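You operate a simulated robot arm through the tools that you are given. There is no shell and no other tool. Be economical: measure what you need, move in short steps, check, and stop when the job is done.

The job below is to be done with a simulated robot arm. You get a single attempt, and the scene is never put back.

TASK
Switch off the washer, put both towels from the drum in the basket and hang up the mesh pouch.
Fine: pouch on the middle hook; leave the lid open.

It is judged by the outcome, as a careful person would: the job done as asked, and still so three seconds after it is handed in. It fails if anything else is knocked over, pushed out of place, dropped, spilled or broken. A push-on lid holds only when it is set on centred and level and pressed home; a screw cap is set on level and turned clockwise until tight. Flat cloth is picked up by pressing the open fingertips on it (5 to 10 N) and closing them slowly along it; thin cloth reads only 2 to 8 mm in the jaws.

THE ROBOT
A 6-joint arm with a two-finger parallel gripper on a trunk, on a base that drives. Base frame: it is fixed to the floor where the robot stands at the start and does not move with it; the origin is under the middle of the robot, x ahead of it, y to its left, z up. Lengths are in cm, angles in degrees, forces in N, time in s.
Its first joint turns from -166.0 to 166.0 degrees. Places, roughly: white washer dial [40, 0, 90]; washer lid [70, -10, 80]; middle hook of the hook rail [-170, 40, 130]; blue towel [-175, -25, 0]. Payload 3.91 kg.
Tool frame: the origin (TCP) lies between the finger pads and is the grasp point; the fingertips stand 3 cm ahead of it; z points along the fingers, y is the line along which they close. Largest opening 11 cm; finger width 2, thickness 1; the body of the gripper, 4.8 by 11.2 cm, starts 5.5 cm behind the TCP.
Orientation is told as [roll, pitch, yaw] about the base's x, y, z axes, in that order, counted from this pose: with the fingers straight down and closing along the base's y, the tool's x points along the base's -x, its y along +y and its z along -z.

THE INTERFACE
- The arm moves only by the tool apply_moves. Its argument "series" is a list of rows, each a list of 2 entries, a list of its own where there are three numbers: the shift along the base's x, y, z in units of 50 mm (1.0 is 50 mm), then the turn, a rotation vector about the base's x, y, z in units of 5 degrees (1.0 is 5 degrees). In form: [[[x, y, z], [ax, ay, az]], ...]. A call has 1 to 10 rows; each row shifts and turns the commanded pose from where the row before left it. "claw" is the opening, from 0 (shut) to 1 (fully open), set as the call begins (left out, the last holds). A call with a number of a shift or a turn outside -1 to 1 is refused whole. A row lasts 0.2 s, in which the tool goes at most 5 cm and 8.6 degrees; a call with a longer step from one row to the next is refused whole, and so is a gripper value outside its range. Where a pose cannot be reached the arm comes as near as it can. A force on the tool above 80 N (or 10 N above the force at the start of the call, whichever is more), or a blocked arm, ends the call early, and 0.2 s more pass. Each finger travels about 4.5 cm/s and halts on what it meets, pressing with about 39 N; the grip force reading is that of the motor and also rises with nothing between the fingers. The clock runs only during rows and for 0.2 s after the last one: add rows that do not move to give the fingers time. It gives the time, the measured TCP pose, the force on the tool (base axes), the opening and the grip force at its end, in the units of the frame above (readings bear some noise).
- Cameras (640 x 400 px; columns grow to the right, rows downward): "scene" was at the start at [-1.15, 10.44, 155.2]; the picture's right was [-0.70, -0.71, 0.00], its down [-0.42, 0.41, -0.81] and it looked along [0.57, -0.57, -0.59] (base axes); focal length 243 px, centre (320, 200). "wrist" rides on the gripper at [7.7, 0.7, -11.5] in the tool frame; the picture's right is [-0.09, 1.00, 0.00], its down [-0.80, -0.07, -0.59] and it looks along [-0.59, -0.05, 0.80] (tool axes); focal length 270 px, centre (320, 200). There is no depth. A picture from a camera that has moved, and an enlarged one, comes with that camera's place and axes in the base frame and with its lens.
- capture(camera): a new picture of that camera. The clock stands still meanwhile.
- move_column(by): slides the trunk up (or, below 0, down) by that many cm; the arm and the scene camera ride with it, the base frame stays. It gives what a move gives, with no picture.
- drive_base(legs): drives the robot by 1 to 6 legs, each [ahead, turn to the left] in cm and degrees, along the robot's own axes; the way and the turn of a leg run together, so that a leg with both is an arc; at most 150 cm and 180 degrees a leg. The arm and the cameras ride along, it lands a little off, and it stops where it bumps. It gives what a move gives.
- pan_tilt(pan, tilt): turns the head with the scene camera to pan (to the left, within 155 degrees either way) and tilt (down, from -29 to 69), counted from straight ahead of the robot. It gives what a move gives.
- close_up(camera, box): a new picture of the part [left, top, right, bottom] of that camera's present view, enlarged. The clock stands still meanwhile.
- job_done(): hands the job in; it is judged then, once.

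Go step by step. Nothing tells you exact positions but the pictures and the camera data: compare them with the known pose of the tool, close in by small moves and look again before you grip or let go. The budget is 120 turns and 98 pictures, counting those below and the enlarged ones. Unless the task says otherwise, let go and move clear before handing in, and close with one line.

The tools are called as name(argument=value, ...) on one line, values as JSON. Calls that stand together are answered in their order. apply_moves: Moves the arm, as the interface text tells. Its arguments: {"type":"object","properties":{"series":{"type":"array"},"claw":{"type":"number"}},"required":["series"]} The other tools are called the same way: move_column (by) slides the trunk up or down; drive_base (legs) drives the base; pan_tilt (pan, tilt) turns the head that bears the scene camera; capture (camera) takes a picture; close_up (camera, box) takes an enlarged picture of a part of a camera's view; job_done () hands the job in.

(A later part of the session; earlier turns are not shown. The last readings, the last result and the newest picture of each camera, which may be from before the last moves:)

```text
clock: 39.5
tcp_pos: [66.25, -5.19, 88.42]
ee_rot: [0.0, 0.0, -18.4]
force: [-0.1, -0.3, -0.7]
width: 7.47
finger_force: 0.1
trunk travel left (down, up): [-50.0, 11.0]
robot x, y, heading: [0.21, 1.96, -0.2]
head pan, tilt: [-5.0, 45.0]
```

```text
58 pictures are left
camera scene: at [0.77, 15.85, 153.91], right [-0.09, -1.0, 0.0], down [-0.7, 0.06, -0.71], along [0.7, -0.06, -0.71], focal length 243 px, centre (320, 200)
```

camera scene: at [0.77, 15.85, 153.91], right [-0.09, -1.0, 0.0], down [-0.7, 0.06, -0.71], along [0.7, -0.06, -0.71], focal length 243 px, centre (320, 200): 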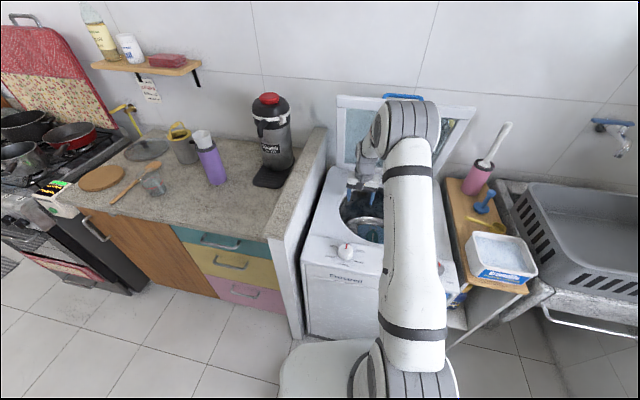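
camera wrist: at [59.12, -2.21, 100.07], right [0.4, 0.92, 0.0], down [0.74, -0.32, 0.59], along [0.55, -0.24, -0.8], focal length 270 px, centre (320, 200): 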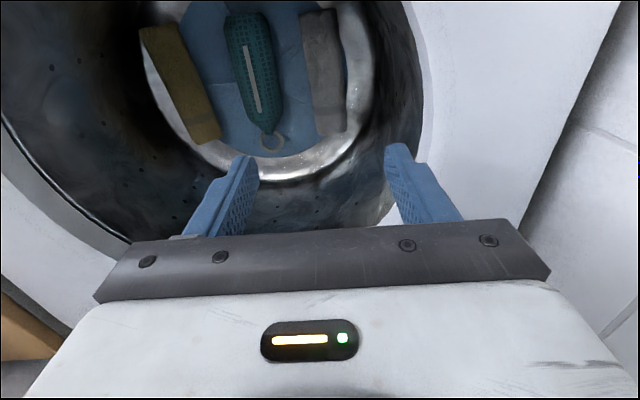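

Alignment is good. I'll descend into the drum and watch the clearance at the rim.

apply_moves(series=[[[0.05, 0.02, -0.6], [0, 0, 0]], [[0.05, 0, -0.6], [0, 0, 0]], [[0, 0, -0.6], [0, 0, 0]], [[0, 0, -0.6], [0, 0, 0]], [[0, 0, -0.6], [0, 0, 0]], [[0, 0, -0.6], [0, 0, 0]], [[0, 0, -0.3], [0, 0, 0]]])

capture(camera="wrist")

close_up(camera="scene", box=[290, 90, 480, 270])

```text
clock: 41.1
tcp_pos: [66.82, -5.14, 68.83]
ee_rot: [0.0, 0.1, -18.5]
force: [0.1, 0.0, -0.1]
width: 7.48
finger_force: 0.2
trunk travel left (down, up): [-50.0, 11.0]
robot x, y, heading: [0.22, 1.7, 0.2]
head pan, tilt: [-5.0, 45.0]
```

```text
57 pictures are left
camera wrist: at [59.54, -2.11, 80.4], right [0.4, 0.92, 0.0], down [0.74, -0.32, 0.59], along [0.55, -0.24, -0.8], focal length 270 px, centre (320, 200)
```

wrist: 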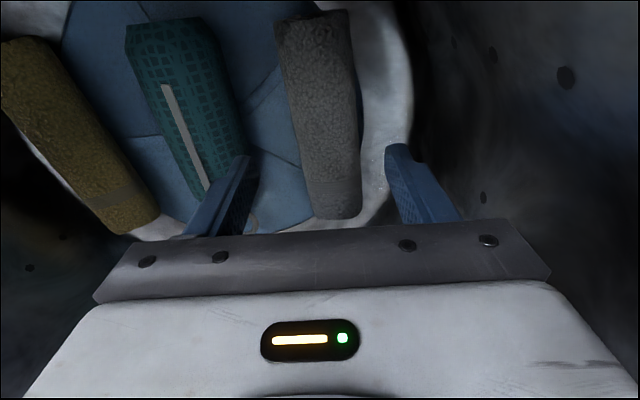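

```text
2.22 times, centred on (385, 180) of scene
camera zoom: at [0.76, 15.85, 153.91], right [-0.09, -1.0, 0.0], down [-0.7, 0.06, -0.71], along [0.7, -0.06, -0.71], focal length 540 px, centre (176, 244)
```

zoom: 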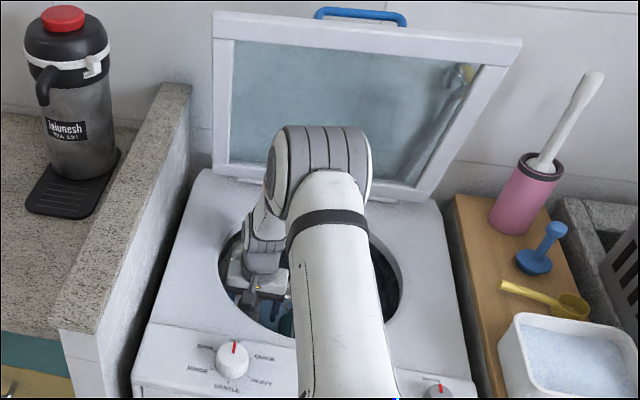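

The towel top is at about z 57 and the jaws straddle it. I'll go down another 10 cm.

apply_moves(series=[[[0, 0, -0.5], [0, 0, 0]], [[0, 0, -0.5], [0, 0, 0]], [[0, 0, -0.4], [0, 0, 0]], [[0, 0, -0.3], [0, 0, 0]], [[0, 0, -0.3], [0, 0, 0]], [[0, 0, 0], [0, 0, 0]]])

capture(camera="wrist")

```text
clock: 42.3
tcp_pos: [67.45, -5.36, 60.68]
ee_rot: [0.1, -0.9, -18.6]
force: [-8.1, 2.7, 54.2]
width: 7.51
finger_force: 0.2
trunk travel left (down, up): [-50.0, 11.0]
robot x, y, heading: [0.2, 2.11, 0.1]
head pan, tilt: [-5.0, 45.0]
stopped in row 5: the force on the tool passed its limit (the readings are from after the stop); the commanded pose is now the measured one
```

```text
55 pictures are left
camera wrist: at [60.01, -2.34, 72.2], right [0.4, 0.92, 0.0], down [0.73, -0.32, 0.61], along [0.56, -0.24, -0.79], focal length 270 px, centre (320, 200)
```

wrist: 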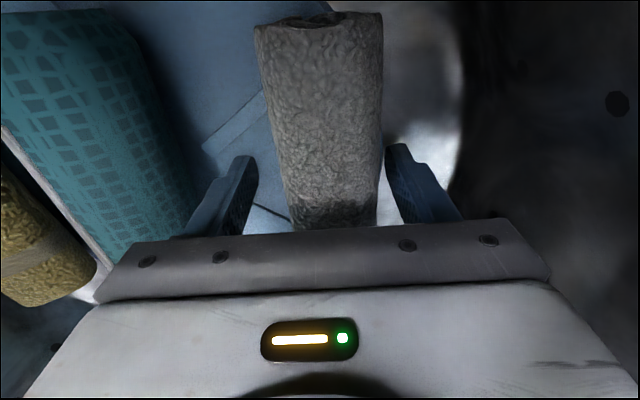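

A finger touched something, probably the drum's curved floor ring. I'll ease up slightly and close on the towel.

apply_moves(series=[[[-0.05, 0.0, 0.08], [0, 0, 0]], [[0, 0, 0], [0, 0, 0]]])

apply_moves(series=[[[0, 0, 0], [0, 0, 0]], [[0, 0, 0], [0, 0, 0]], [[0, 0, 0], [0, 0, 0]], [[0, 0, 0], [0, 0, 0]], [[0, 0, 0], [0, 0, 0]], [[0, 0, 0], [0, 0, 0]]], claw=0.1)

capture(camera="wrist")

```text
clock: 42.9
tcp_pos: [67.27, -5.49, 60.82]
ee_rot: [0.2, -0.9, -18.5]
force: [14.7, -2.7, 40.0]
width: 7.35
finger_force: 0.0
trunk travel left (down, up): [-50.0, 11.0]
robot x, y, heading: [0.42, 1.73, 0.1]
head pan, tilt: [-5.0, 45.0]
```

```text
clock: 44.3
tcp_pos: [66.82, -5.59, 60.68]
ee_rot: [0.2, -0.6, -18.7]
force: [-5.6, -21.1, 46.6]
width: 5.52
finger_force: 38.8
trunk travel left (down, up): [-50.0, 11.0]
robot x, y, heading: [0.2, 1.88, 0.0]
head pan, tilt: [-5.0, 45.0]
```

```text
54 pictures are left
camera wrist: at [59.51, -2.47, 72.23], right [0.4, 0.92, 0.0], down [0.73, -0.32, 0.6], along [0.55, -0.24, -0.8], focal length 270 px, centre (320, 200)
```

wrist: 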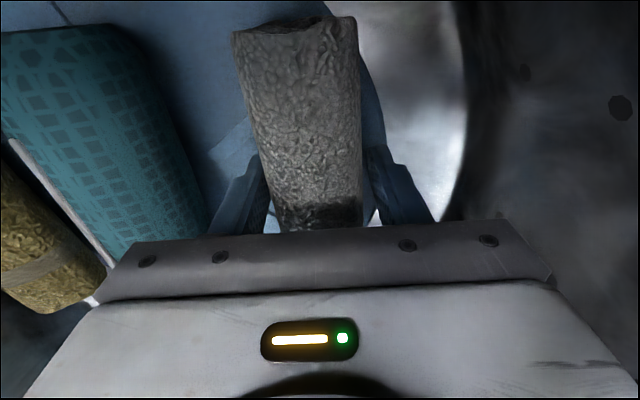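

The towel is gripped, 5.5 cm wide. I'll lift it straight up out of the drum.

apply_moves(series=[[[0, 0, 0.2], [0, 0, 0]], [[-0.02, -0.02, 0.5], [0, 0, 0]], [[-0.02, -0.02, 0.8], [0, 0, 0]], [[-0.02, -0.02, 0.8], [0, 0, 0]], [[0, 0, 0.8], [0, 0, 0]], [[0, 0, 0.8], [0, 0, 0]], [[0, 0, 0.8], [0, 0, 0]], [[0, 0, 0.8], [0, 0, 0]], [[0, 0, 0.8], [0, 0, 0]], [[0, 0, 0.8], [0, 0, 0]]])

apply_moves(series=[[[-0.3, 0, 0.8], [0, 0, 0]], [[-0.5, 0, 0.8], [0, 0, 0]], [[-0.7, 0, 0.8], [0, 0, 0]], [[-0.7, 0, 0.8], [0, 0, 0]], [[-0.7, 0, 0.5], [0, 0, 0]], [[-0.7, 0, 0], [0, 0, 0]]])

capture(camera="wrist")

pan_tilt(pan=-70, tilt=40)

capture(camera="scene")

```text
clock: 46.5
tcp_pos: [66.59, -5.81, 95.86]
ee_rot: [0.1, -0.3, -18.6]
force: [-0.2, -0.2, -1.3]
width: 5.45
finger_force: 38.9
trunk travel left (down, up): [-50.0, 11.0]
robot x, y, heading: [0.34, 1.79, 0.2]
head pan, tilt: [-5.0, 45.0]
```

```text
refused: row 3 steps farther than a row can; nothing moved
```

```text
53 pictures are left
camera wrist: at [59.35, -2.75, 107.37], right [0.4, 0.92, 0.0], down [0.73, -0.32, 0.6], along [0.55, -0.24, -0.8], focal length 270 px, centre (320, 200)
```

wrist: 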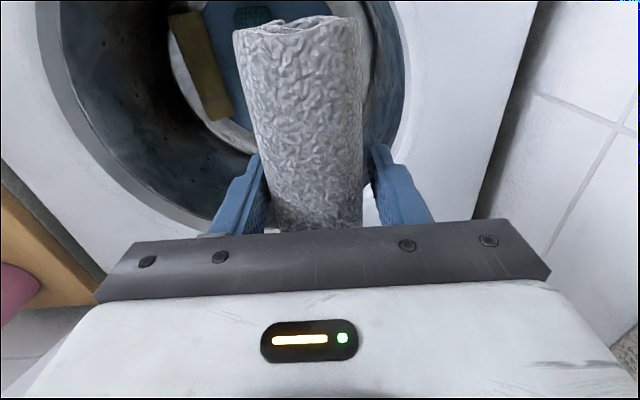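

```text
clock: 47.9
tcp_pos: [66.68, -5.71, 95.7]
ee_rot: [0.0, -0.3, -18.5]
force: [-0.6, 0.1, -0.6]
width: 5.45
finger_force: 38.9
trunk travel left (down, up): [-50.0, 11.0]
robot x, y, heading: [0.71, 1.76, 0.1]
head pan, tilt: [-70.0, 40.0]
```

```text
52 pictures are left
camera scene: at [-4.46, 8.57, 154.64], right [-0.94, -0.34, 0.0], down [-0.22, 0.6, -0.77], along [0.26, -0.72, -0.64], focal length 243 px, centre (320, 200)
```

scene: 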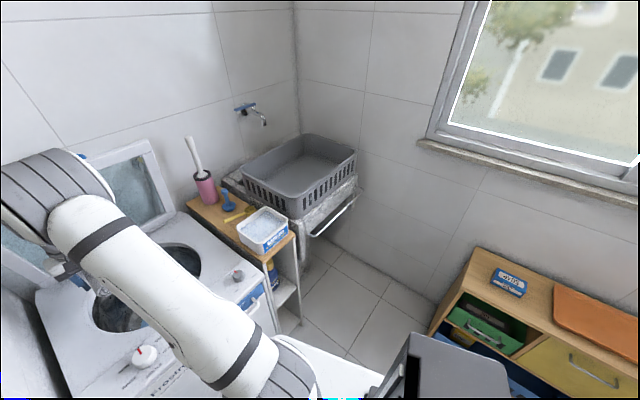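

The towel is held. I'll raise and retract the arm, then back away from the washer and drive toward the basket, near (40, -95).

apply_moves(series=[[[0, 0, 0.9], [0, 0, 0]], [[-0.3, 0, 0.8], [0, 0, 0]], [[-0.5, 0, 0.8], [0, 0, 0]], [[-0.6, 0, 0.75], [0, 0, 0]], [[-0.6, 0, 0.75], [0, 0, 0]], [[-0.6, 0, 0.75], [0, 0, 0]], [[-0.6, 0, 0.3], [0, 0, 0]]])

drive_base(legs=[[-15, 0], [0, -90], [45, 0], [0, 45]])

pan_tilt(pan=0, tilt=40)

capture(camera="scene")

capture(camera="wrist")

```text
clock: 49.5
tcp_pos: [50.51, -5.71, 121.01]
ee_rot: [0.1, -0.2, -18.6]
force: [0.4, -0.1, -1.0]
width: 5.45
finger_force: 38.8
trunk travel left (down, up): [-50.0, 11.0]
robot x, y, heading: [0.27, 1.68, 0.1]
head pan, tilt: [-70.0, 40.0]
```

```text
clock: 59.0
tcp_pos: [16.2, -83.37, 120.98]
ee_rot: [0.1, -0.3, -63.3]
force: [0.1, 0.3, 0.1]
width: 5.51
finger_force: 38.5
trunk travel left (down, up): [-50.0, 11.0]
robot x, y, heading: [-14.65, -43.12, -44.9]
head pan, tilt: [-70.0, 40.0]
```

```text
clock: 60.5
tcp_pos: [16.18, -83.41, 120.9]
ee_rot: [0.1, -0.3, -63.3]
force: [-0.1, 0.3, -0.5]
width: 5.5
finger_force: 39.7
trunk travel left (down, up): [-50.0, 11.0]
robot x, y, heading: [-14.72, -42.99, -44.9]
head pan, tilt: [0.0, 40.0]
```

```text
51 pictures are left
camera scene: at [-3.45, -33.29, 154.63], right [-0.71, -0.71, 0.0], down [-0.45, 0.46, -0.77], along [0.54, -0.54, -0.64], focal length 243 px, centre (320, 200)
```

scene: 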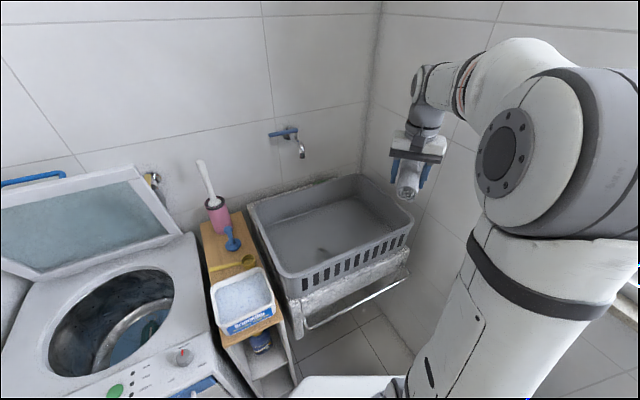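

```text
50 pictures are left
camera wrist: at [13.26, -76.26, 132.49], right [0.93, 0.37, 0.0], down [0.29, -0.74, 0.6], along [0.22, -0.56, -0.8], focal length 270 px, centre (320, 200)
```

wrist: 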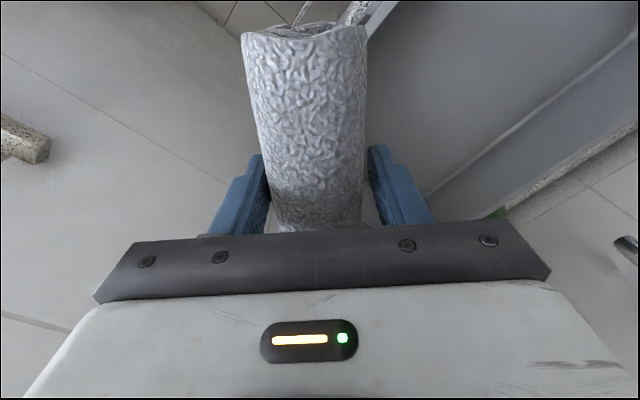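

The lid is holding open. The basket rim centre triangulates to about (35, -76, 99), so I can reach it from here. I'll move the towel over it.

apply_moves(series=[[[0.72, 0.29, 0], [0, 0, 0]], [[0.72, 0.29, 0], [0, 0, 0]], [[0.72, 0.29, 0], [0, 0, 0]], [[0.72, 0.29, 0], [0, 0, 0]], [[0.72, 0.29, 0], [0, 0, 0]], [[0, 0, -0.4], [0, 0, 0]]])

capture(camera="scene")

capture(camera="wrist")

```text
clock: 61.9
tcp_pos: [34.14, -75.9, 118.91]
ee_rot: [0.0, -0.3, -63.3]
force: [1.1, -0.8, -1.3]
width: 5.45
finger_force: 38.9
trunk travel left (down, up): [-50.0, 11.0]
robot x, y, heading: [-14.82, -43.17, -45.0]
head pan, tilt: [0.0, 40.0]
```

```text
49 pictures are left
camera scene: at [-3.43, -33.28, 154.63], right [-0.71, -0.71, 0.0], down [-0.45, 0.46, -0.77], along [0.54, -0.54, -0.64], focal length 243 px, centre (320, 200)
```

scene: 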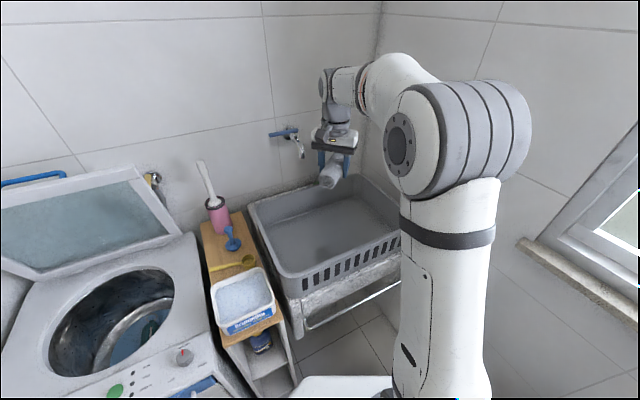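

```text
48 pictures are left
camera wrist: at [31.23, -68.79, 130.5], right [0.93, 0.37, 0.0], down [0.29, -0.75, 0.6], along [0.22, -0.56, -0.8], focal length 270 px, centre (320, 200)
```

wrist: 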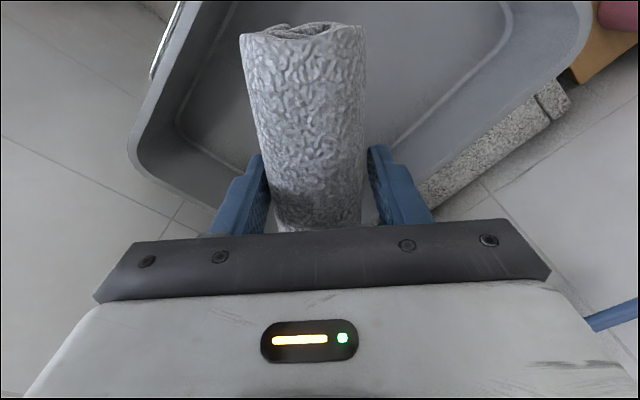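

The towel is over the basket centre. I'll lower it into the basket.

apply_moves(series=[[[0, 0.05, -0.7], [0, 0, 0]], [[0, 0.05, -0.7], [0, 0, 0]], [[0, 0, -0.7], [0, 0, 0]], [[0, 0, -0.7], [0, 0, 0]], [[0, 0, -0.7], [0, 0, 0]], [[0, 0, -0.7], [0, 0, 0]], [[0, 0, -0.4], [0, 0, 0]]])

capture(camera="scene")

capture(camera="wrist")

```text
clock: 63.5
tcp_pos: [34.32, -75.81, 95.74]
ee_rot: [0.1, -0.3, -63.3]
force: [-0.6, 0.1, -0.1]
width: 5.44
finger_force: 39.4
trunk travel left (down, up): [-50.0, 11.0]
robot x, y, heading: [-14.62, -42.89, -45.2]
head pan, tilt: [0.0, 40.0]
```

```text
47 pictures are left
camera scene: at [-3.41, -33.3, 154.64], right [-0.71, -0.71, 0.0], down [-0.45, 0.46, -0.77], along [0.54, -0.54, -0.64], focal length 243 px, centre (320, 200)
```

scene: 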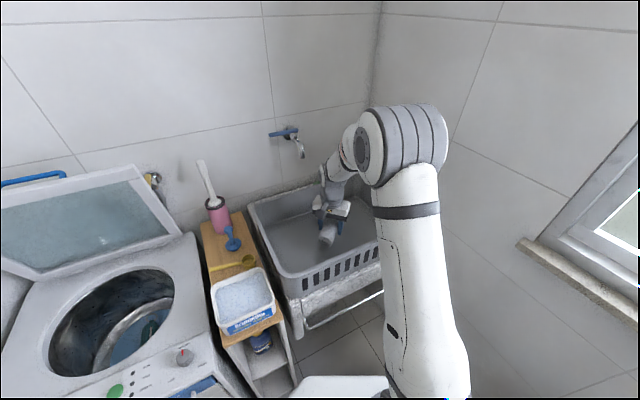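

```text
46 pictures are left
camera wrist: at [31.29, -68.59, 107.39], right [0.93, 0.37, 0.0], down [0.29, -0.74, 0.6], along [0.22, -0.56, -0.8], focal length 270 px, centre (320, 200)
```

wrist: 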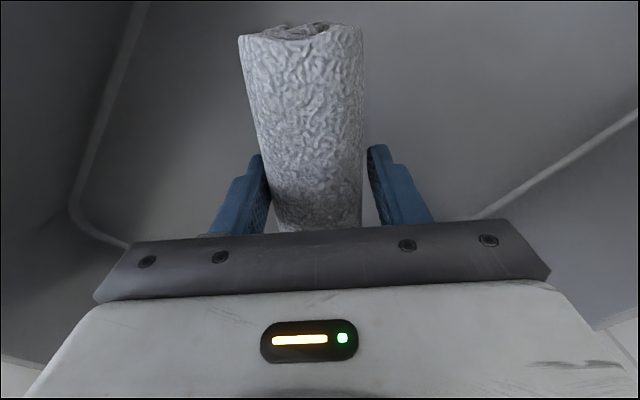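

It's inside the basket. I'll go down gently and check the force.

apply_moves(series=[[[0, 0, -0.4], [0, 0, 0]], [[0, 0, -0.3], [0, 0, 0]], [[0, 0, -0.3], [0, 0, 0]], [[0, 0, 0], [0, 0, 0]]])

apply_moves(series=[[[0, 0, -0.2], [0, 0, 0]], [[0, 0, -0.2], [0, 0, 0]], [[0, 0, 0], [0, 0, 0]]])

capture(camera="wrist")

```text
clock: 64.5
tcp_pos: [34.39, -75.72, 90.84]
ee_rot: [0.1, -0.3, -63.3]
force: [-0.2, 0.4, 0.9]
width: 5.45
finger_force: 39.2
trunk travel left (down, up): [-50.0, 11.0]
robot x, y, heading: [-14.6, -42.97, -45.1]
head pan, tilt: [0.0, 40.0]
```

```text
clock: 65.2
tcp_pos: [34.31, -75.72, 89.85]
ee_rot: [0.5, -1.1, -63.3]
force: [-0.2, -5.6, 75.7]
width: 5.48
finger_force: 38.9
trunk travel left (down, up): [-50.0, 11.0]
robot x, y, heading: [-14.56, -42.85, -45.1]
head pan, tilt: [0.0, 40.0]
```

```text
45 pictures are left
camera wrist: at [31.13, -68.39, 101.28], right [0.93, 0.37, 0.01], down [0.29, -0.74, 0.61], along [0.23, -0.56, -0.79], focal length 270 px, centre (320, 200)
```

wrist: 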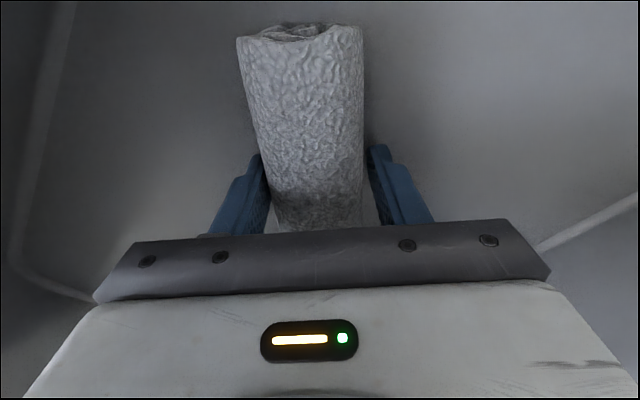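

The towel is on the basket floor. I'll ease up, open and rise.

apply_moves(series=[[[0, 0, 0.18], [0, 0, 0]], [[0, 0, 0], [0, 0, 0]]])

apply_moves(series=[[[0, 0, 0], [0, 0, 0]], [[0, 0, 0], [0, 0, 0]], [[0, 0, 0], [0, 0, 0]], [[0, 0, 0.3], [0, 0, 0]], [[0, 0, 0.7], [0, 0, 0]], [[0, 0, 0.8], [0, 0, 0]], [[0, 0, 0.8], [0, 0, 0]], [[0, 0, 0.8], [0, 0, 0]], [[0, 0, 0.8], [0, 0, 0]], [[0, 0, 0.8], [0, 0, 0]]], claw=0.75)

capture(camera="scene")

```text
clock: 65.8
tcp_pos: [34.4, -75.7, 89.77]
ee_rot: [0.2, -0.5, -63.3]
force: [6.9, -6.1, 26.5]
width: 5.42
finger_force: 38.8
trunk travel left (down, up): [-50.0, 11.0]
robot x, y, heading: [-14.19, -42.97, -45.1]
head pan, tilt: [0.0, 40.0]
```

```text
clock: 68.0
tcp_pos: [34.38, -75.61, 114.8]
ee_rot: [0.1, -0.2, -63.3]
force: [-1.0, 0.4, -0.3]
width: 8.25
finger_force: 0.0
trunk travel left (down, up): [-50.0, 11.0]
robot x, y, heading: [-14.49, -43.16, -45.1]
head pan, tilt: [0.0, 40.0]
```

```text
44 pictures are left
camera scene: at [-3.48, -33.25, 154.63], right [-0.71, -0.71, 0.0], down [-0.45, 0.46, -0.77], along [0.54, -0.54, -0.64], focal length 243 px, centre (320, 200)
```

scene: 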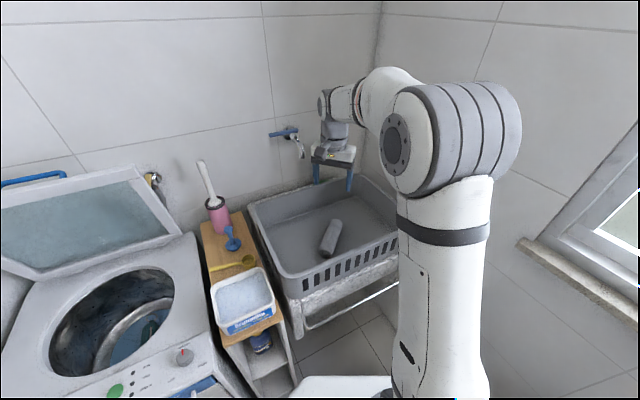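

The grey towel is in the basket. I'll retract the arm and reposition to about (-4, -30) facing the washer, from where I can reach both the drum and the basket.

apply_moves(series=[[[0, 0, 0.6], [0, 0, 0]], [[-0.54, 0.36, 0.6], [0, 0, 0]], [[-0.54, 0.36, 0.6], [0, 0, 0]], [[-0.54, 0.36, 0.6], [0, 0, 0]], [[-0.54, 0.36, 0], [0, 0, 0]]])

drive_base(legs=[[0, 95.5], [16.8, 0], [0, -50.5]])

capture(camera="scene")

capture(camera="wrist")

```text
clock: 69.2
tcp_pos: [23.77, -68.31, 126.95]
ee_rot: [0.1, -0.3, -63.3]
force: [-0.2, 0.3, 0.2]
width: 8.24
finger_force: 0.0
trunk travel left (down, up): [-50.0, 11.0]
robot x, y, heading: [-14.25, -43.1, -45.0]
head pan, tilt: [0.0, 40.0]
```

```text
clock: 71.8
tcp_pos: [30.84, -36.0, 126.83]
ee_rot: [0.1, -0.3, -21.5]
force: [-0.4, 0.5, -0.7]
width: 8.26
finger_force: 0.1
trunk travel left (down, up): [-50.0, 11.0]
robot x, y, heading: [-14.7, -43.63, -6.9]
head pan, tilt: [0.0, 40.0]
stopped in leg 1: the robot was blocked; the commanded pose is now the measured one
```

```text
43 pictures are left
camera scene: at [-12.22, -28.83, 154.64], right [-0.12, -0.99, 0.0], down [-0.64, 0.08, -0.77], along [0.76, -0.09, -0.64], focal length 243 px, centre (320, 200)
```

scene: 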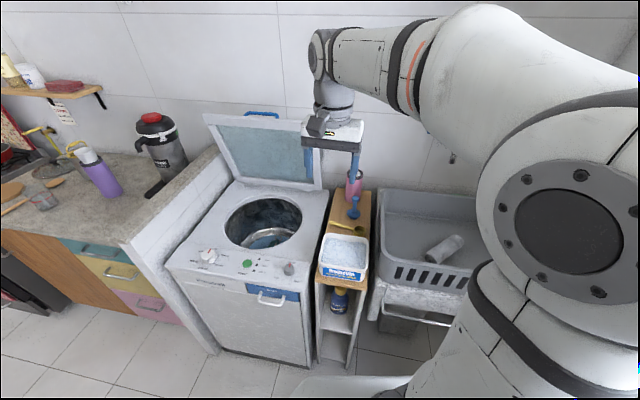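

```text
42 pictures are left
camera wrist: at [23.71, -32.7, 138.48], right [0.45, 0.89, 0.0], down [0.72, -0.36, 0.6], along [0.54, -0.27, -0.8], focal length 270 px, centre (320, 200)
```

wrist: 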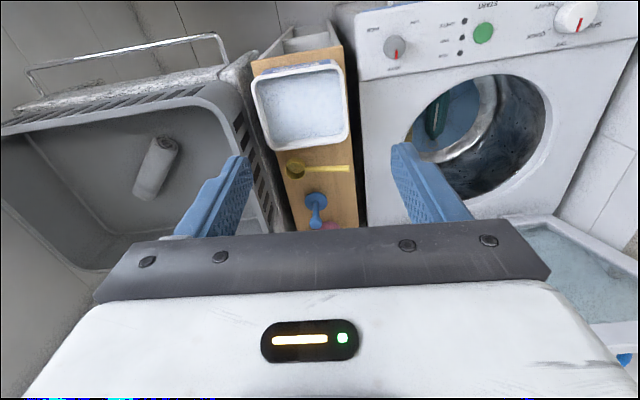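

The turn was blocked at heading -7. I'll check what touched before moving on.

pan_tilt(pan=-110, tilt=55)

capture(camera="scene")

pan_tilt(pan=10, tilt=69)

capture(camera="scene")

```text
clock: 73.6
tcp_pos: [30.89, -35.96, 126.99]
ee_rot: [0.1, -0.2, -21.5]
force: [0.1, 0.4, -0.9]
width: 8.23
finger_force: 0.0
trunk travel left (down, up): [-50.0, 11.0]
robot x, y, heading: [-14.55, -42.88, -6.9]
head pan, tilt: [-110.0, 55.0]
```

```text
41 pictures are left
camera scene: at [-23.88, -34.16, 152.57], right [-0.89, 0.45, 0.0], down [0.37, 0.73, -0.57], along [-0.26, -0.51, -0.82], focal length 243 px, centre (320, 200)
```

scene: 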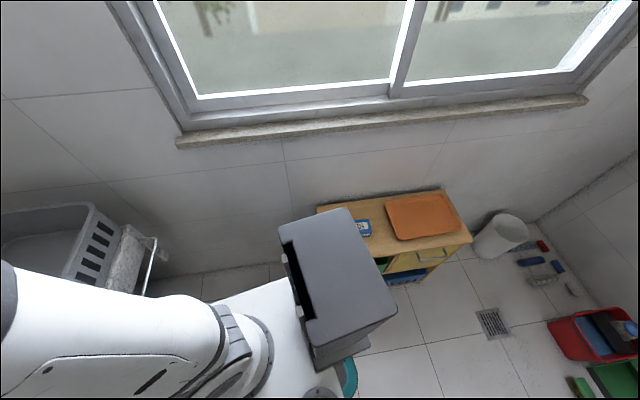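

```text
clock: 75.6
tcp_pos: [30.84, -36.04, 126.81]
ee_rot: [0.0, -0.3, -21.5]
force: [-0.2, -0.5, -0.3]
width: 8.25
finger_force: 0.0
trunk travel left (down, up): [-50.0, 11.0]
robot x, y, heading: [-14.93, -43.12, -6.7]
head pan, tilt: [10.0, 68.8]
```

```text
40 pictures are left
camera scene: at [-15.03, -27.43, 151.02], right [0.05, -1.0, 0.0], down [-0.93, -0.05, -0.36], along [0.36, 0.02, -0.93], focal length 243 px, centre (320, 200)
```

scene: 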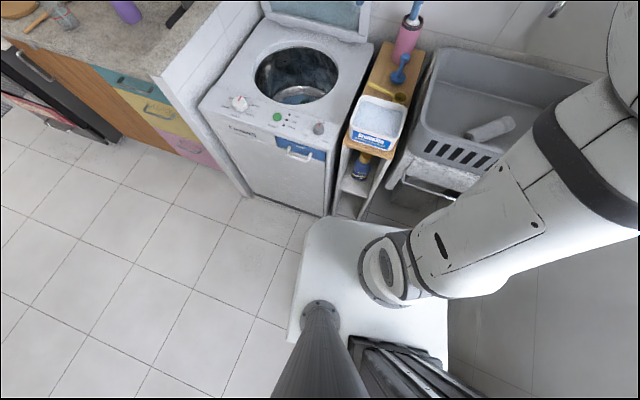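

Nothing in view has moved. The robot's rear probably met the dresser drawer, so I'll retrace: turn right to -90, reverse, then turn back and approach the washer.

drive_base(legs=[[0, -83], [-18, 0], [0, 90], [9, 0]])

capture(camera="scene")

capture(camera="wrist")

```text
clock: 85.2
tcp_pos: [38.37, -11.1, 126.7]
ee_rot: [0.0, -0.2, -13.1]
force: [-0.3, 0.7, -0.2]
width: 8.25
finger_force: 0.2
trunk travel left (down, up): [-50.0, 11.0]
robot x, y, heading: [-5.67, -25.15, 1.4]
head pan, tilt: [10.0, 68.8]
```

```text
39 pictures are left
camera scene: at [-8.29, -9.5, 151.02], right [0.2, -0.98, 0.0], down [-0.91, -0.19, -0.36], along [0.35, 0.07, -0.93], focal length 243 px, centre (320, 200)
```

scene: 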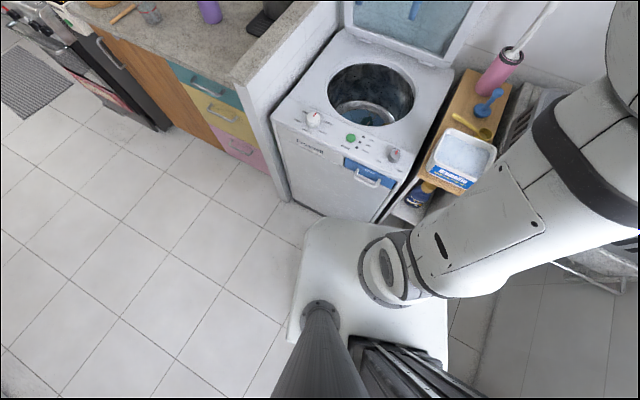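

```text
38 pictures are left
camera wrist: at [30.88, -8.77, 138.39], right [0.31, 0.95, 0.0], down [0.76, -0.25, 0.6], along [0.57, -0.19, -0.8], focal length 270 px, centre (320, 200)
```

wrist: 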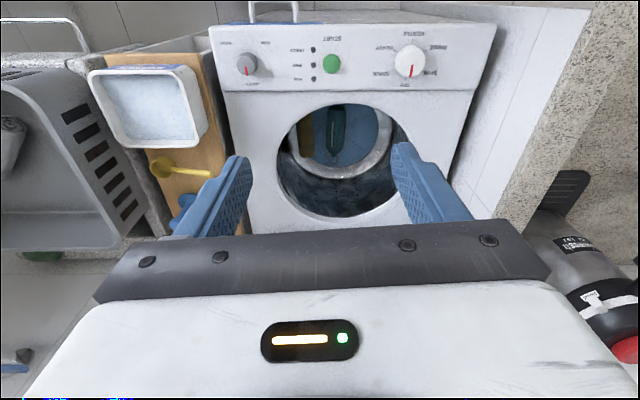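

I'm now at (-5.7, -25) facing the washer. The olive towel is near (60.8, -25.5), so I'll hover above it for a good look.

apply_moves(series=[[[0.59, -0.37, -0.6], [0, 0, -0.7]], [[0.59, -0.37, -0.6], [0, 0, -0.4]], [[0.59, -0.37, -0.6], [0, 0, 0]], [[0.59, -0.37, -0.6], [0, 0, 0]], [[0.59, -0.37, -0.6], [0, 0, 0]], [[0.59, -0.37, -0.6], [0, 0, 0]], [[0.59, -0.37, -0.6], [0, 0, 0]]], claw=0.66)

capture(camera="wrist")

```text
clock: 86.8
tcp_pos: [59.01, -24.14, 105.53]
ee_rot: [0.0, -0.3, -18.6]
force: [0.6, -0.1, -0.2]
width: 7.25
finger_force: 0.1
trunk travel left (down, up): [-50.0, 11.0]
robot x, y, heading: [-5.98, -25.47, 1.6]
head pan, tilt: [10.0, 68.8]
```

```text
37 pictures are left
camera wrist: at [51.81, -21.1, 117.12], right [0.4, 0.92, 0.0], down [0.73, -0.32, 0.6], along [0.55, -0.24, -0.8], focal length 270 px, centre (320, 200)
```

wrist: 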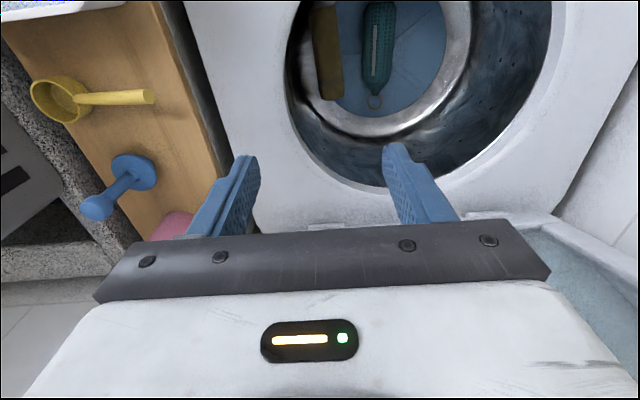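

The olive towel centre is about (60, -23.4, 58), close to the drum wall. I'll tilt the tool 12° so the gripper body clears the rim, and enter nearer the centre first.

apply_moves(series=[[[0.15, 0.22, -0.6], [-0.76, 0.255, 0]], [[0.15, 0.22, -0.6], [-0.76, 0.255, 0]], [[0.15, 0.22, -0.6], [-0.76, 0.255, 0]], [[0, 0, -0.8], [0, 0, 0]], [[0, 0, -0.8], [0, 0, 0]], [[0, 0, -0.8], [0, 0, 0]], [[0, 0, -0.8], [0, 0, 0]]], claw=0.61)

capture(camera="wrist")

```text
clock: 88.4
tcp_pos: [61.09, -20.7, 80.76]
ee_rot: [-12.0, -0.3, -18.6]
force: [-0.1, -0.5, -0.3]
width: 6.69
finger_force: 0.0
trunk travel left (down, up): [-50.0, 11.0]
robot x, y, heading: [-5.74, -24.97, 1.5]
head pan, tilt: [10.0, 68.8]
```

```text
36 pictures are left
camera wrist: at [54.61, -15.54, 91.95], right [0.39, 0.9, -0.21], down [0.77, -0.2, 0.6], along [0.5, -0.4, -0.77], focal length 270 px, centre (320, 200)
```

wrist: 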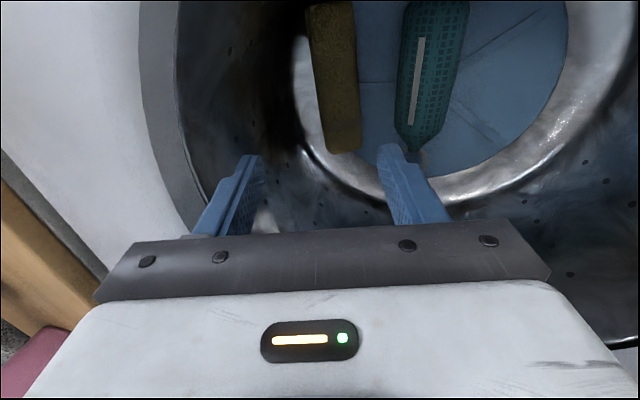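

Alignment confirmed. I'll go diagonally down to straddle the towel.

apply_moves(series=[[[-0.04, -0.08, -0.6], [0, 0, 0]], [[-0.04, -0.08, -0.6], [0, 0, 0]], [[-0.04, -0.08, -0.6], [0, 0, 0]], [[-0.04, -0.08, -0.5], [0, 0, 0]], [[0, -0.02, -0.5], [0, 0, 0]], [[0, 0, -0.3], [0, 0, 0]]])

capture(camera="wrist")

```text
clock: 89.8
tcp_pos: [60.32, -22.4, 65.42]
ee_rot: [-12.0, -0.4, -18.6]
force: [-1.5, -0.4, -0.3]
width: 6.71
finger_force: 0.0
trunk travel left (down, up): [-50.0, 11.0]
robot x, y, heading: [-6.02, -25.0, 1.9]
head pan, tilt: [10.0, 68.8]
```

```text
35 pictures are left
camera wrist: at [53.76, -17.19, 76.54], right [0.39, 0.9, -0.21], down [0.77, -0.2, 0.6], along [0.5, -0.4, -0.77], focal length 270 px, centre (320, 200)
```

wrist: 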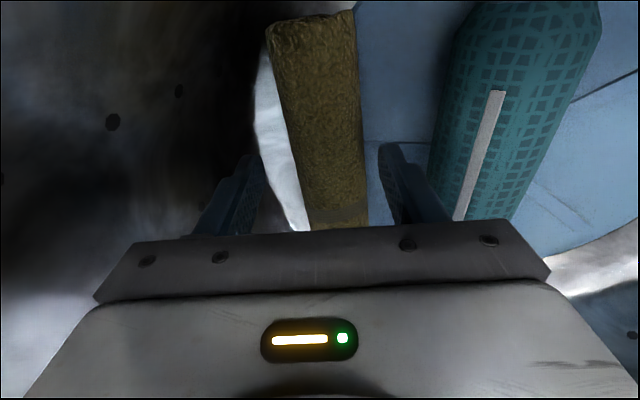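

The jaws are centred on the towel. I'll go down the last 4 cm and close.

apply_moves(series=[[[0, 0, -0.4], [0, 0, 0]], [[0, 0, -0.3], [0, 0, 0]], [[0, 0, -0.15], [0, 0, 0]], [[0, 0, 0], [0, 0, 0]]])

apply_moves(series=[[[0, 0, 0], [0, 0, 0]], [[0, 0, 0], [0, 0, 0]], [[0, 0, 0], [0, 0, 0]], [[0, 0, 0], [0, 0, 0]], [[0, 0, 0], [0, 0, 0]]], claw=0.1)

capture(camera="wrist")

```text
clock: 90.8
tcp_pos: [60.2, -22.4, 61.59]
ee_rot: [-11.8, -0.7, -18.5]
force: [-2.1, 5.7, 30.7]
width: 6.63
finger_force: 0.1
trunk travel left (down, up): [-50.0, 11.0]
robot x, y, heading: [-5.54, -25.24, 1.7]
head pan, tilt: [10.0, 68.8]
```

```text
clock: 92.0
tcp_pos: [60.28, -22.35, 61.36]
ee_rot: [-12.0, -0.7, -18.5]
force: [15.6, 14.8, 29.1]
width: 5.37
finger_force: 38.9
trunk travel left (down, up): [-50.0, 11.0]
robot x, y, heading: [-5.99, -24.79, 1.3]
head pan, tilt: [10.0, 68.8]
```

```text
34 pictures are left
camera wrist: at [53.76, -17.15, 72.52], right [0.4, 0.9, -0.2], down [0.77, -0.2, 0.61], along [0.5, -0.4, -0.77], focal length 270 px, centre (320, 200)
```

wrist: 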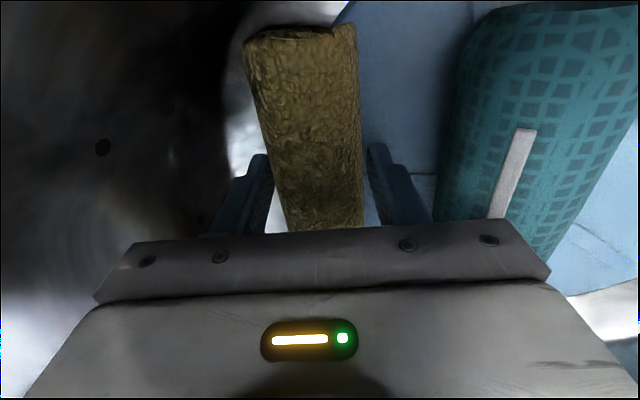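

The olive towel is gripped. I'll lift it with a slight inward shift and then level the tool.

apply_moves(series=[[[0, 0, 0.3], [0, 0, 0]], [[0.05, 0.13, 0.6], [0, 0, 0]], [[0.05, 0.13, 0.7], [0, 0, 0]], [[0.05, 0.13, 0.8], [0, 0, 0]], [[0, 0, 0.8], [0, 0, 0]], [[0, 0, 0.8], [0, 0, 0]], [[0, 0, 0.8], [0, 0, 0]], [[0, 0, 0.8], [0, 0, 0]], [[0, 0, 0.8], [0, 0, 0]], [[0, 0, 0.8], [0, 0, 0]]])

apply_moves(series=[[[-0.2, 0, 0.8], [0.76, -0.255, 0]], [[-0.4, 0, 0.7], [0.76, -0.255, 0]], [[-0.6, 0, 0.7], [0.76, -0.255, 0]], [[-0.6, 0, 0.7], [0, 0, 0]], [[-0.6, 0, 0.6], [0, 0, 0]], [[-0.6, 0, 0.3], [0, 0, 0]]])

capture(camera="wrist")

```text
clock: 94.2
tcp_pos: [61.03, -20.61, 97.3]
ee_rot: [-11.9, -0.4, -18.7]
force: [-0.6, 0.0, -0.1]
width: 5.37
finger_force: 39.1
trunk travel left (down, up): [-50.0, 11.0]
robot x, y, heading: [-5.77, -25.14, 1.7]
head pan, tilt: [10.0, 68.8]
```

```text
clock: 95.6
tcp_pos: [45.93, -20.59, 116.22]
ee_rot: [0.0, -0.3, -18.6]
force: [0.2, 0.3, 1.0]
width: 5.34
finger_force: 39.1
trunk travel left (down, up): [-50.0, 11.0]
robot x, y, heading: [-5.66, -24.96, 1.4]
head pan, tilt: [10.0, 68.8]
```

```text
33 pictures are left
camera wrist: at [38.72, -17.55, 127.81], right [0.4, 0.92, 0.0], down [0.73, -0.32, 0.6], along [0.55, -0.24, -0.8], focal length 270 px, centre (320, 200)
```

wrist: 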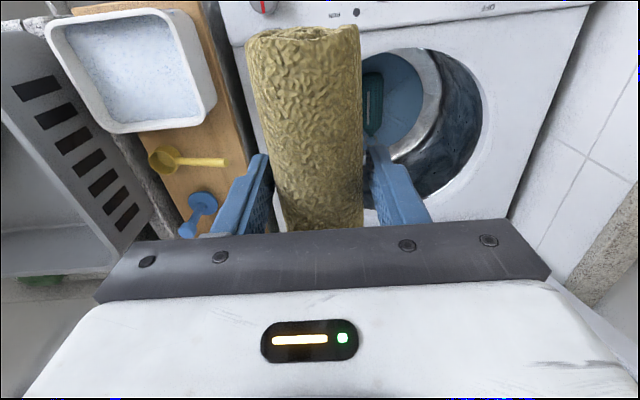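

The olive towel is held and already lies parallel to the basket's short side. I'll carry it straight over to (39, -65.5).

apply_moves(series=[[[-0.1, -0.8, 0.3], [0, 0, 0]], [[-0.15, -0.9, 0.3], [0, 0, 0]], [[-0.15, -0.9, 0.2], [0, 0, 0]], [[-0.15, -0.9, 0], [0, 0, 0]], [[-0.15, -0.9, 0], [0, 0, 0]], [[-0.15, -0.9, 0], [0, 0, 0]], [[-0.15, -0.9, 0], [0, 0, 0]], [[-0.15, -0.9, 0], [0, 0, 0]], [[-0.15, -0.9, 0], [0, 0, 0]], [[-0.1, -0.95, 0], [0, 0, 0]]])

pan_tilt(pan=-55, tilt=45)

capture(camera="scene")

capture(camera="wrist")

```text
clock: 97.8
tcp_pos: [39.2, -65.48, 120.2]
ee_rot: [0.1, -0.3, -18.6]
force: [0.5, 0.0, 0.0]
width: 5.37
finger_force: 39.1
trunk travel left (down, up): [-50.0, 11.0]
robot x, y, heading: [-5.8, -24.91, 1.4]
head pan, tilt: [10.0, 68.8]
```

```text
clock: 99.2
tcp_pos: [39.16, -65.2, 120.15]
ee_rot: [-0.1, -0.3, -18.6]
force: [-0.3, -0.3, -0.6]
width: 5.34
finger_force: 38.7
trunk travel left (down, up): [-50.0, 11.0]
robot x, y, heading: [-5.83, -25.08, 1.4]
head pan, tilt: [-55.0, 45.0]
```

```text
32 pictures are left
camera scene: at [-9.08, -17.18, 153.91], right [-0.8, -0.6, 0.0], down [-0.42, 0.57, -0.71], along [0.42, -0.57, -0.71], focal length 243 px, centre (320, 200)
```

scene: 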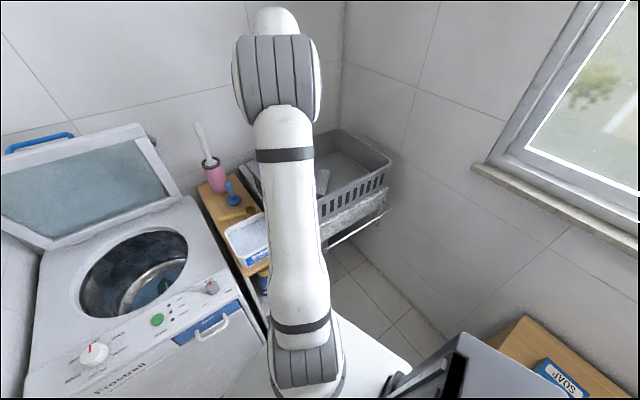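

```text
31 pictures are left
camera wrist: at [31.88, -62.26, 131.7], right [0.4, 0.92, 0.0], down [0.73, -0.32, 0.6], along [0.55, -0.24, -0.8], focal length 270 px, centre (320, 200)
```

wrist: 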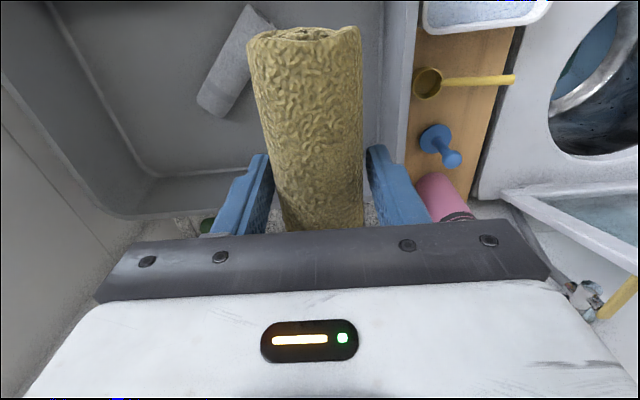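

The position is good. I'll shift slightly away from the wall and lower.

apply_moves(series=[[[0.1, -0.16, -0.6], [0, 0, 0]], [[0.1, -0.16, -0.7], [0, 0, 0]], [[0, 0, -0.8], [0, 0, 0]], [[0, 0, -0.8], [0, 0, 0]], [[0, 0, -0.8], [0, 0, 0]], [[0, 0, -0.8], [0, 0, 0]], [[0, 0, -0.5], [0, 0, 0]]])

capture(camera="wrist")

```text
clock: 100.8
tcp_pos: [40.11, -67.05, 94.91]
ee_rot: [-0.1, -0.3, -18.6]
force: [0.2, -0.8, -0.7]
width: 5.33
finger_force: 38.2
trunk travel left (down, up): [-50.0, 11.0]
robot x, y, heading: [-5.82, -25.06, 1.4]
head pan, tilt: [-55.0, 45.0]
```

```text
30 pictures are left
camera wrist: at [32.83, -63.95, 106.48], right [0.4, 0.92, 0.0], down [0.73, -0.32, 0.6], along [0.55, -0.24, -0.8], focal length 270 px, centre (320, 200)
```

wrist: 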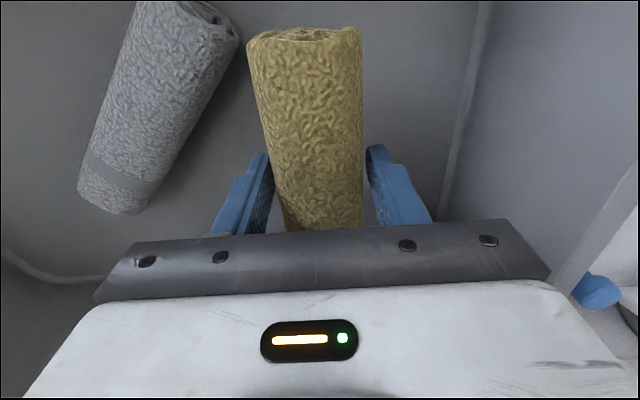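

apply_moves(series=[[[0, 0, -0.4], [0, 0, 0]], [[0, 0, -0.3], [0, 0, 0]], [[0, 0, -0.2], [0, 0, 0]], [[0, 0, 0], [0, 0, 0]]])

apply_moves(series=[[[0, 0, 0], [0, 0, 0]], [[0, 0, 0], [0, 0, 0]], [[0, 0, 0], [0, 0, 0]], [[0, 0, 0.3], [0, 0, 0]], [[0, 0, 0.7], [0, 0, 0]], [[0, 0, 0.8], [0, 0, 0]], [[0, 0, 0.8], [0, 0, 0]], [[0, 0, 0.8], [0, 0, 0]], [[0, 0, 0.8], [0, 0, 0]], [[0, 0, 0.8], [0, 0, 0]]], claw=0.68)

capture(camera="wrist")

```text
clock: 101.8
tcp_pos: [40.09, -66.79, 90.33]
ee_rot: [0.0, -0.4, -18.6]
force: [-0.3, -0.8, 8.0]
width: 5.32
finger_force: 39.0
trunk travel left (down, up): [-50.0, 11.0]
robot x, y, heading: [-5.79, -25.16, 1.5]
head pan, tilt: [-55.0, 45.0]
```

```text
clock: 104.0
tcp_pos: [40.31, -66.85, 115.61]
ee_rot: [0.0, -0.2, -18.5]
force: [-0.5, 0.4, 0.1]
width: 7.48
finger_force: 0.0
trunk travel left (down, up): [-50.0, 11.0]
robot x, y, heading: [-5.52, -25.21, 1.5]
head pan, tilt: [-55.0, 45.0]
```

```text
29 pictures are left
camera wrist: at [32.96, -63.84, 127.26], right [0.4, 0.92, 0.0], down [0.73, -0.32, 0.6], along [0.55, -0.24, -0.8], focal length 270 px, centre (320, 200)
```

wrist: 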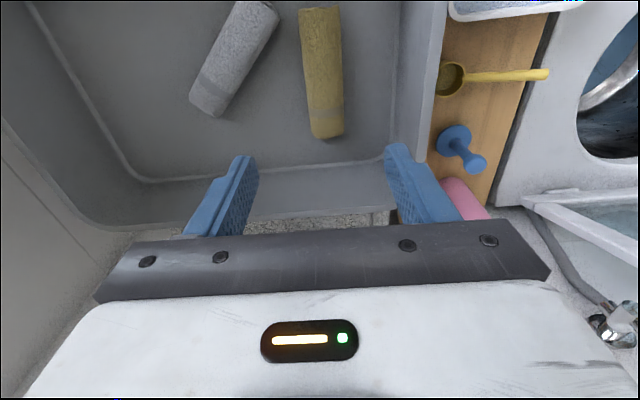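

Both towels are in the basket. Now for the pouch: I'll move back over the drum.

apply_moves(series=[[[0.1, 0.8, 0.5], [0, 0, 0]], [[0.15, 0.9, 0], [0, 0, 0]], [[0.15, 0.9, 0], [0, 0, 0]], [[0.15, 0.9, 0], [0, 0, 0]], [[0.15, 0.9, 0], [0, 0, 0]], [[0.15, 0.9, 0], [0, 0, 0]], [[0.15, 0.9, 0], [0, 0, 0]], [[0.15, 0.9, 0], [0, 0, 0]], [[0.15, 0.9, 0], [0, 0, 0]], [[0.5, 0.8, 0], [0, 0, 0]]], claw=0.85)

apply_moves(series=[[[0.5, 0.6, -0.5], [0, 0, 0]], [[0.6, 0.35, -0.6], [0, 0, 0]], [[0.6, 0, -0.7], [0, 0, 0]], [[0.4, 0, -0.8], [0, 0, 0]], [[0, 0, -0.9], [0, 0, 0]], [[0, 0, -0.9], [0, 0, 0]]])

capture(camera="wrist")

```text
clock: 106.2
tcp_pos: [49.2, -22.88, 117.79]
ee_rot: [-0.1, -0.2, -18.6]
force: [0.0, 0.8, -0.2]
width: 9.35
finger_force: 0.0
trunk travel left (down, up): [-50.0, 11.0]
robot x, y, heading: [-6.15, -24.81, 1.6]
head pan, tilt: [-55.0, 45.0]
```

```text
clock: 107.6
tcp_pos: [59.4, -18.36, 96.04]
ee_rot: [0.1, -0.3, -18.6]
force: [-0.4, 0.2, -0.4]
width: 9.36
finger_force: 0.0
trunk travel left (down, up): [-50.0, 11.0]
robot x, y, heading: [-5.73, -25.25, 1.5]
head pan, tilt: [-55.0, 45.0]
```

```text
28 pictures are left
camera wrist: at [52.14, -15.43, 107.74], right [0.4, 0.92, 0.0], down [0.73, -0.32, 0.6], along [0.55, -0.24, -0.8], focal length 270 px, centre (320, 200)
```

wrist: 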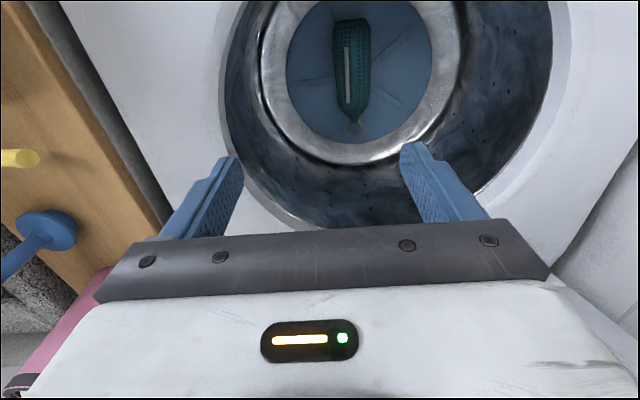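

The pouch is near (62.5, -14.5), with its ring toward the hinge. I'll descend over it.

apply_moves(series=[[[0.35, 0.38, -0.6], [0, 0, 0.2]], [[0.3, 0.38, -0.6], [0, 0, 0.2]], [[0, 0, -0.8], [0, 0, 0]], [[0, 0, -0.8], [0, 0, 0]], [[0, 0, -0.8], [0, 0, 0]], [[0, 0, -0.8], [0, 0, 0]], [[0, 0, -0.6], [0, 0, 0]]], claw=0.78)

capture(camera="wrist")

```text
clock: 109.2
tcp_pos: [62.99, -14.58, 71.17]
ee_rot: [0.0, -0.4, -16.6]
force: [0.1, 0.7, 0.2]
width: 8.57
finger_force: 0.0
trunk travel left (down, up): [-50.0, 11.0]
robot x, y, heading: [-5.54, -25.19, 1.3]
head pan, tilt: [-55.0, 45.0]
```

```text
27 pictures are left
camera wrist: at [55.63, -11.79, 82.65], right [0.37, 0.93, 0.0], down [0.74, -0.3, 0.6], along [0.56, -0.22, -0.8], focal length 270 px, centre (320, 200)
```

wrist: 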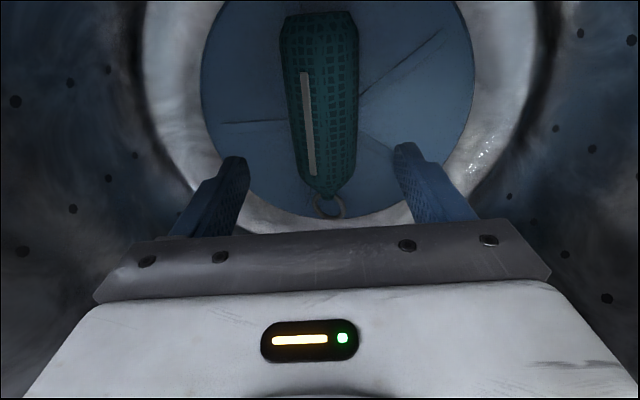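

Well centred. I'll go down to grip height and close.

apply_moves(series=[[[0.08, -0.03, -0.6], [0, 0, 0]], [[0, 0, -0.6], [0, 0, 0]], [[0, 0, -0.4], [0, 0, 0]], [[0, 0, -0.3], [0, 0, 0]], [[0, 0, -0.15], [0, 0, 0]], [[0, 0, 0], [0, 0, 0]]])

apply_moves(series=[[[0, 0, 0], [0, 0, 0]], [[0, 0, 0], [0, 0, 0]], [[0, 0, 0], [0, 0, 0]], [[0, 0, 0], [0, 0, 0]], [[0, 0, 0], [0, 0, 0]], [[0, 0, 0], [0, 0, 0]]], claw=0.1)

capture(camera="wrist")

```text
clock: 110.6
tcp_pos: [63.1, -14.33, 60.61]
ee_rot: [0.0, -0.3, -16.7]
force: [0.0, 0.2, -0.7]
width: 8.59
finger_force: 0.1
trunk travel left (down, up): [-50.0, 11.0]
robot x, y, heading: [-6.03, -25.07, 1.7]
head pan, tilt: [-55.0, 45.0]
```

```text
clock: 112.0
tcp_pos: [63.12, -14.49, 60.9]
ee_rot: [0.1, -0.3, -16.6]
force: [-0.3, 0.1, -0.3]
width: 5.46
finger_force: 39.1
trunk travel left (down, up): [-50.0, 11.0]
robot x, y, heading: [-5.77, -25.17, 1.3]
head pan, tilt: [-55.0, 45.0]
```

```text
26 pictures are left
camera wrist: at [55.85, -11.62, 72.32], right [0.37, 0.93, 0.0], down [0.74, -0.3, 0.6], along [0.56, -0.22, -0.8], focal length 270 px, centre (320, 200)
```

wrist: 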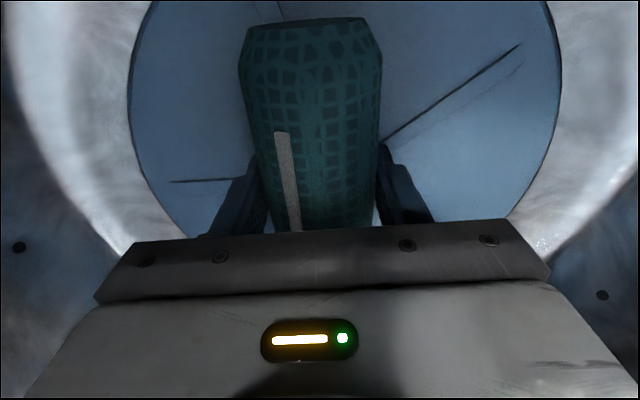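

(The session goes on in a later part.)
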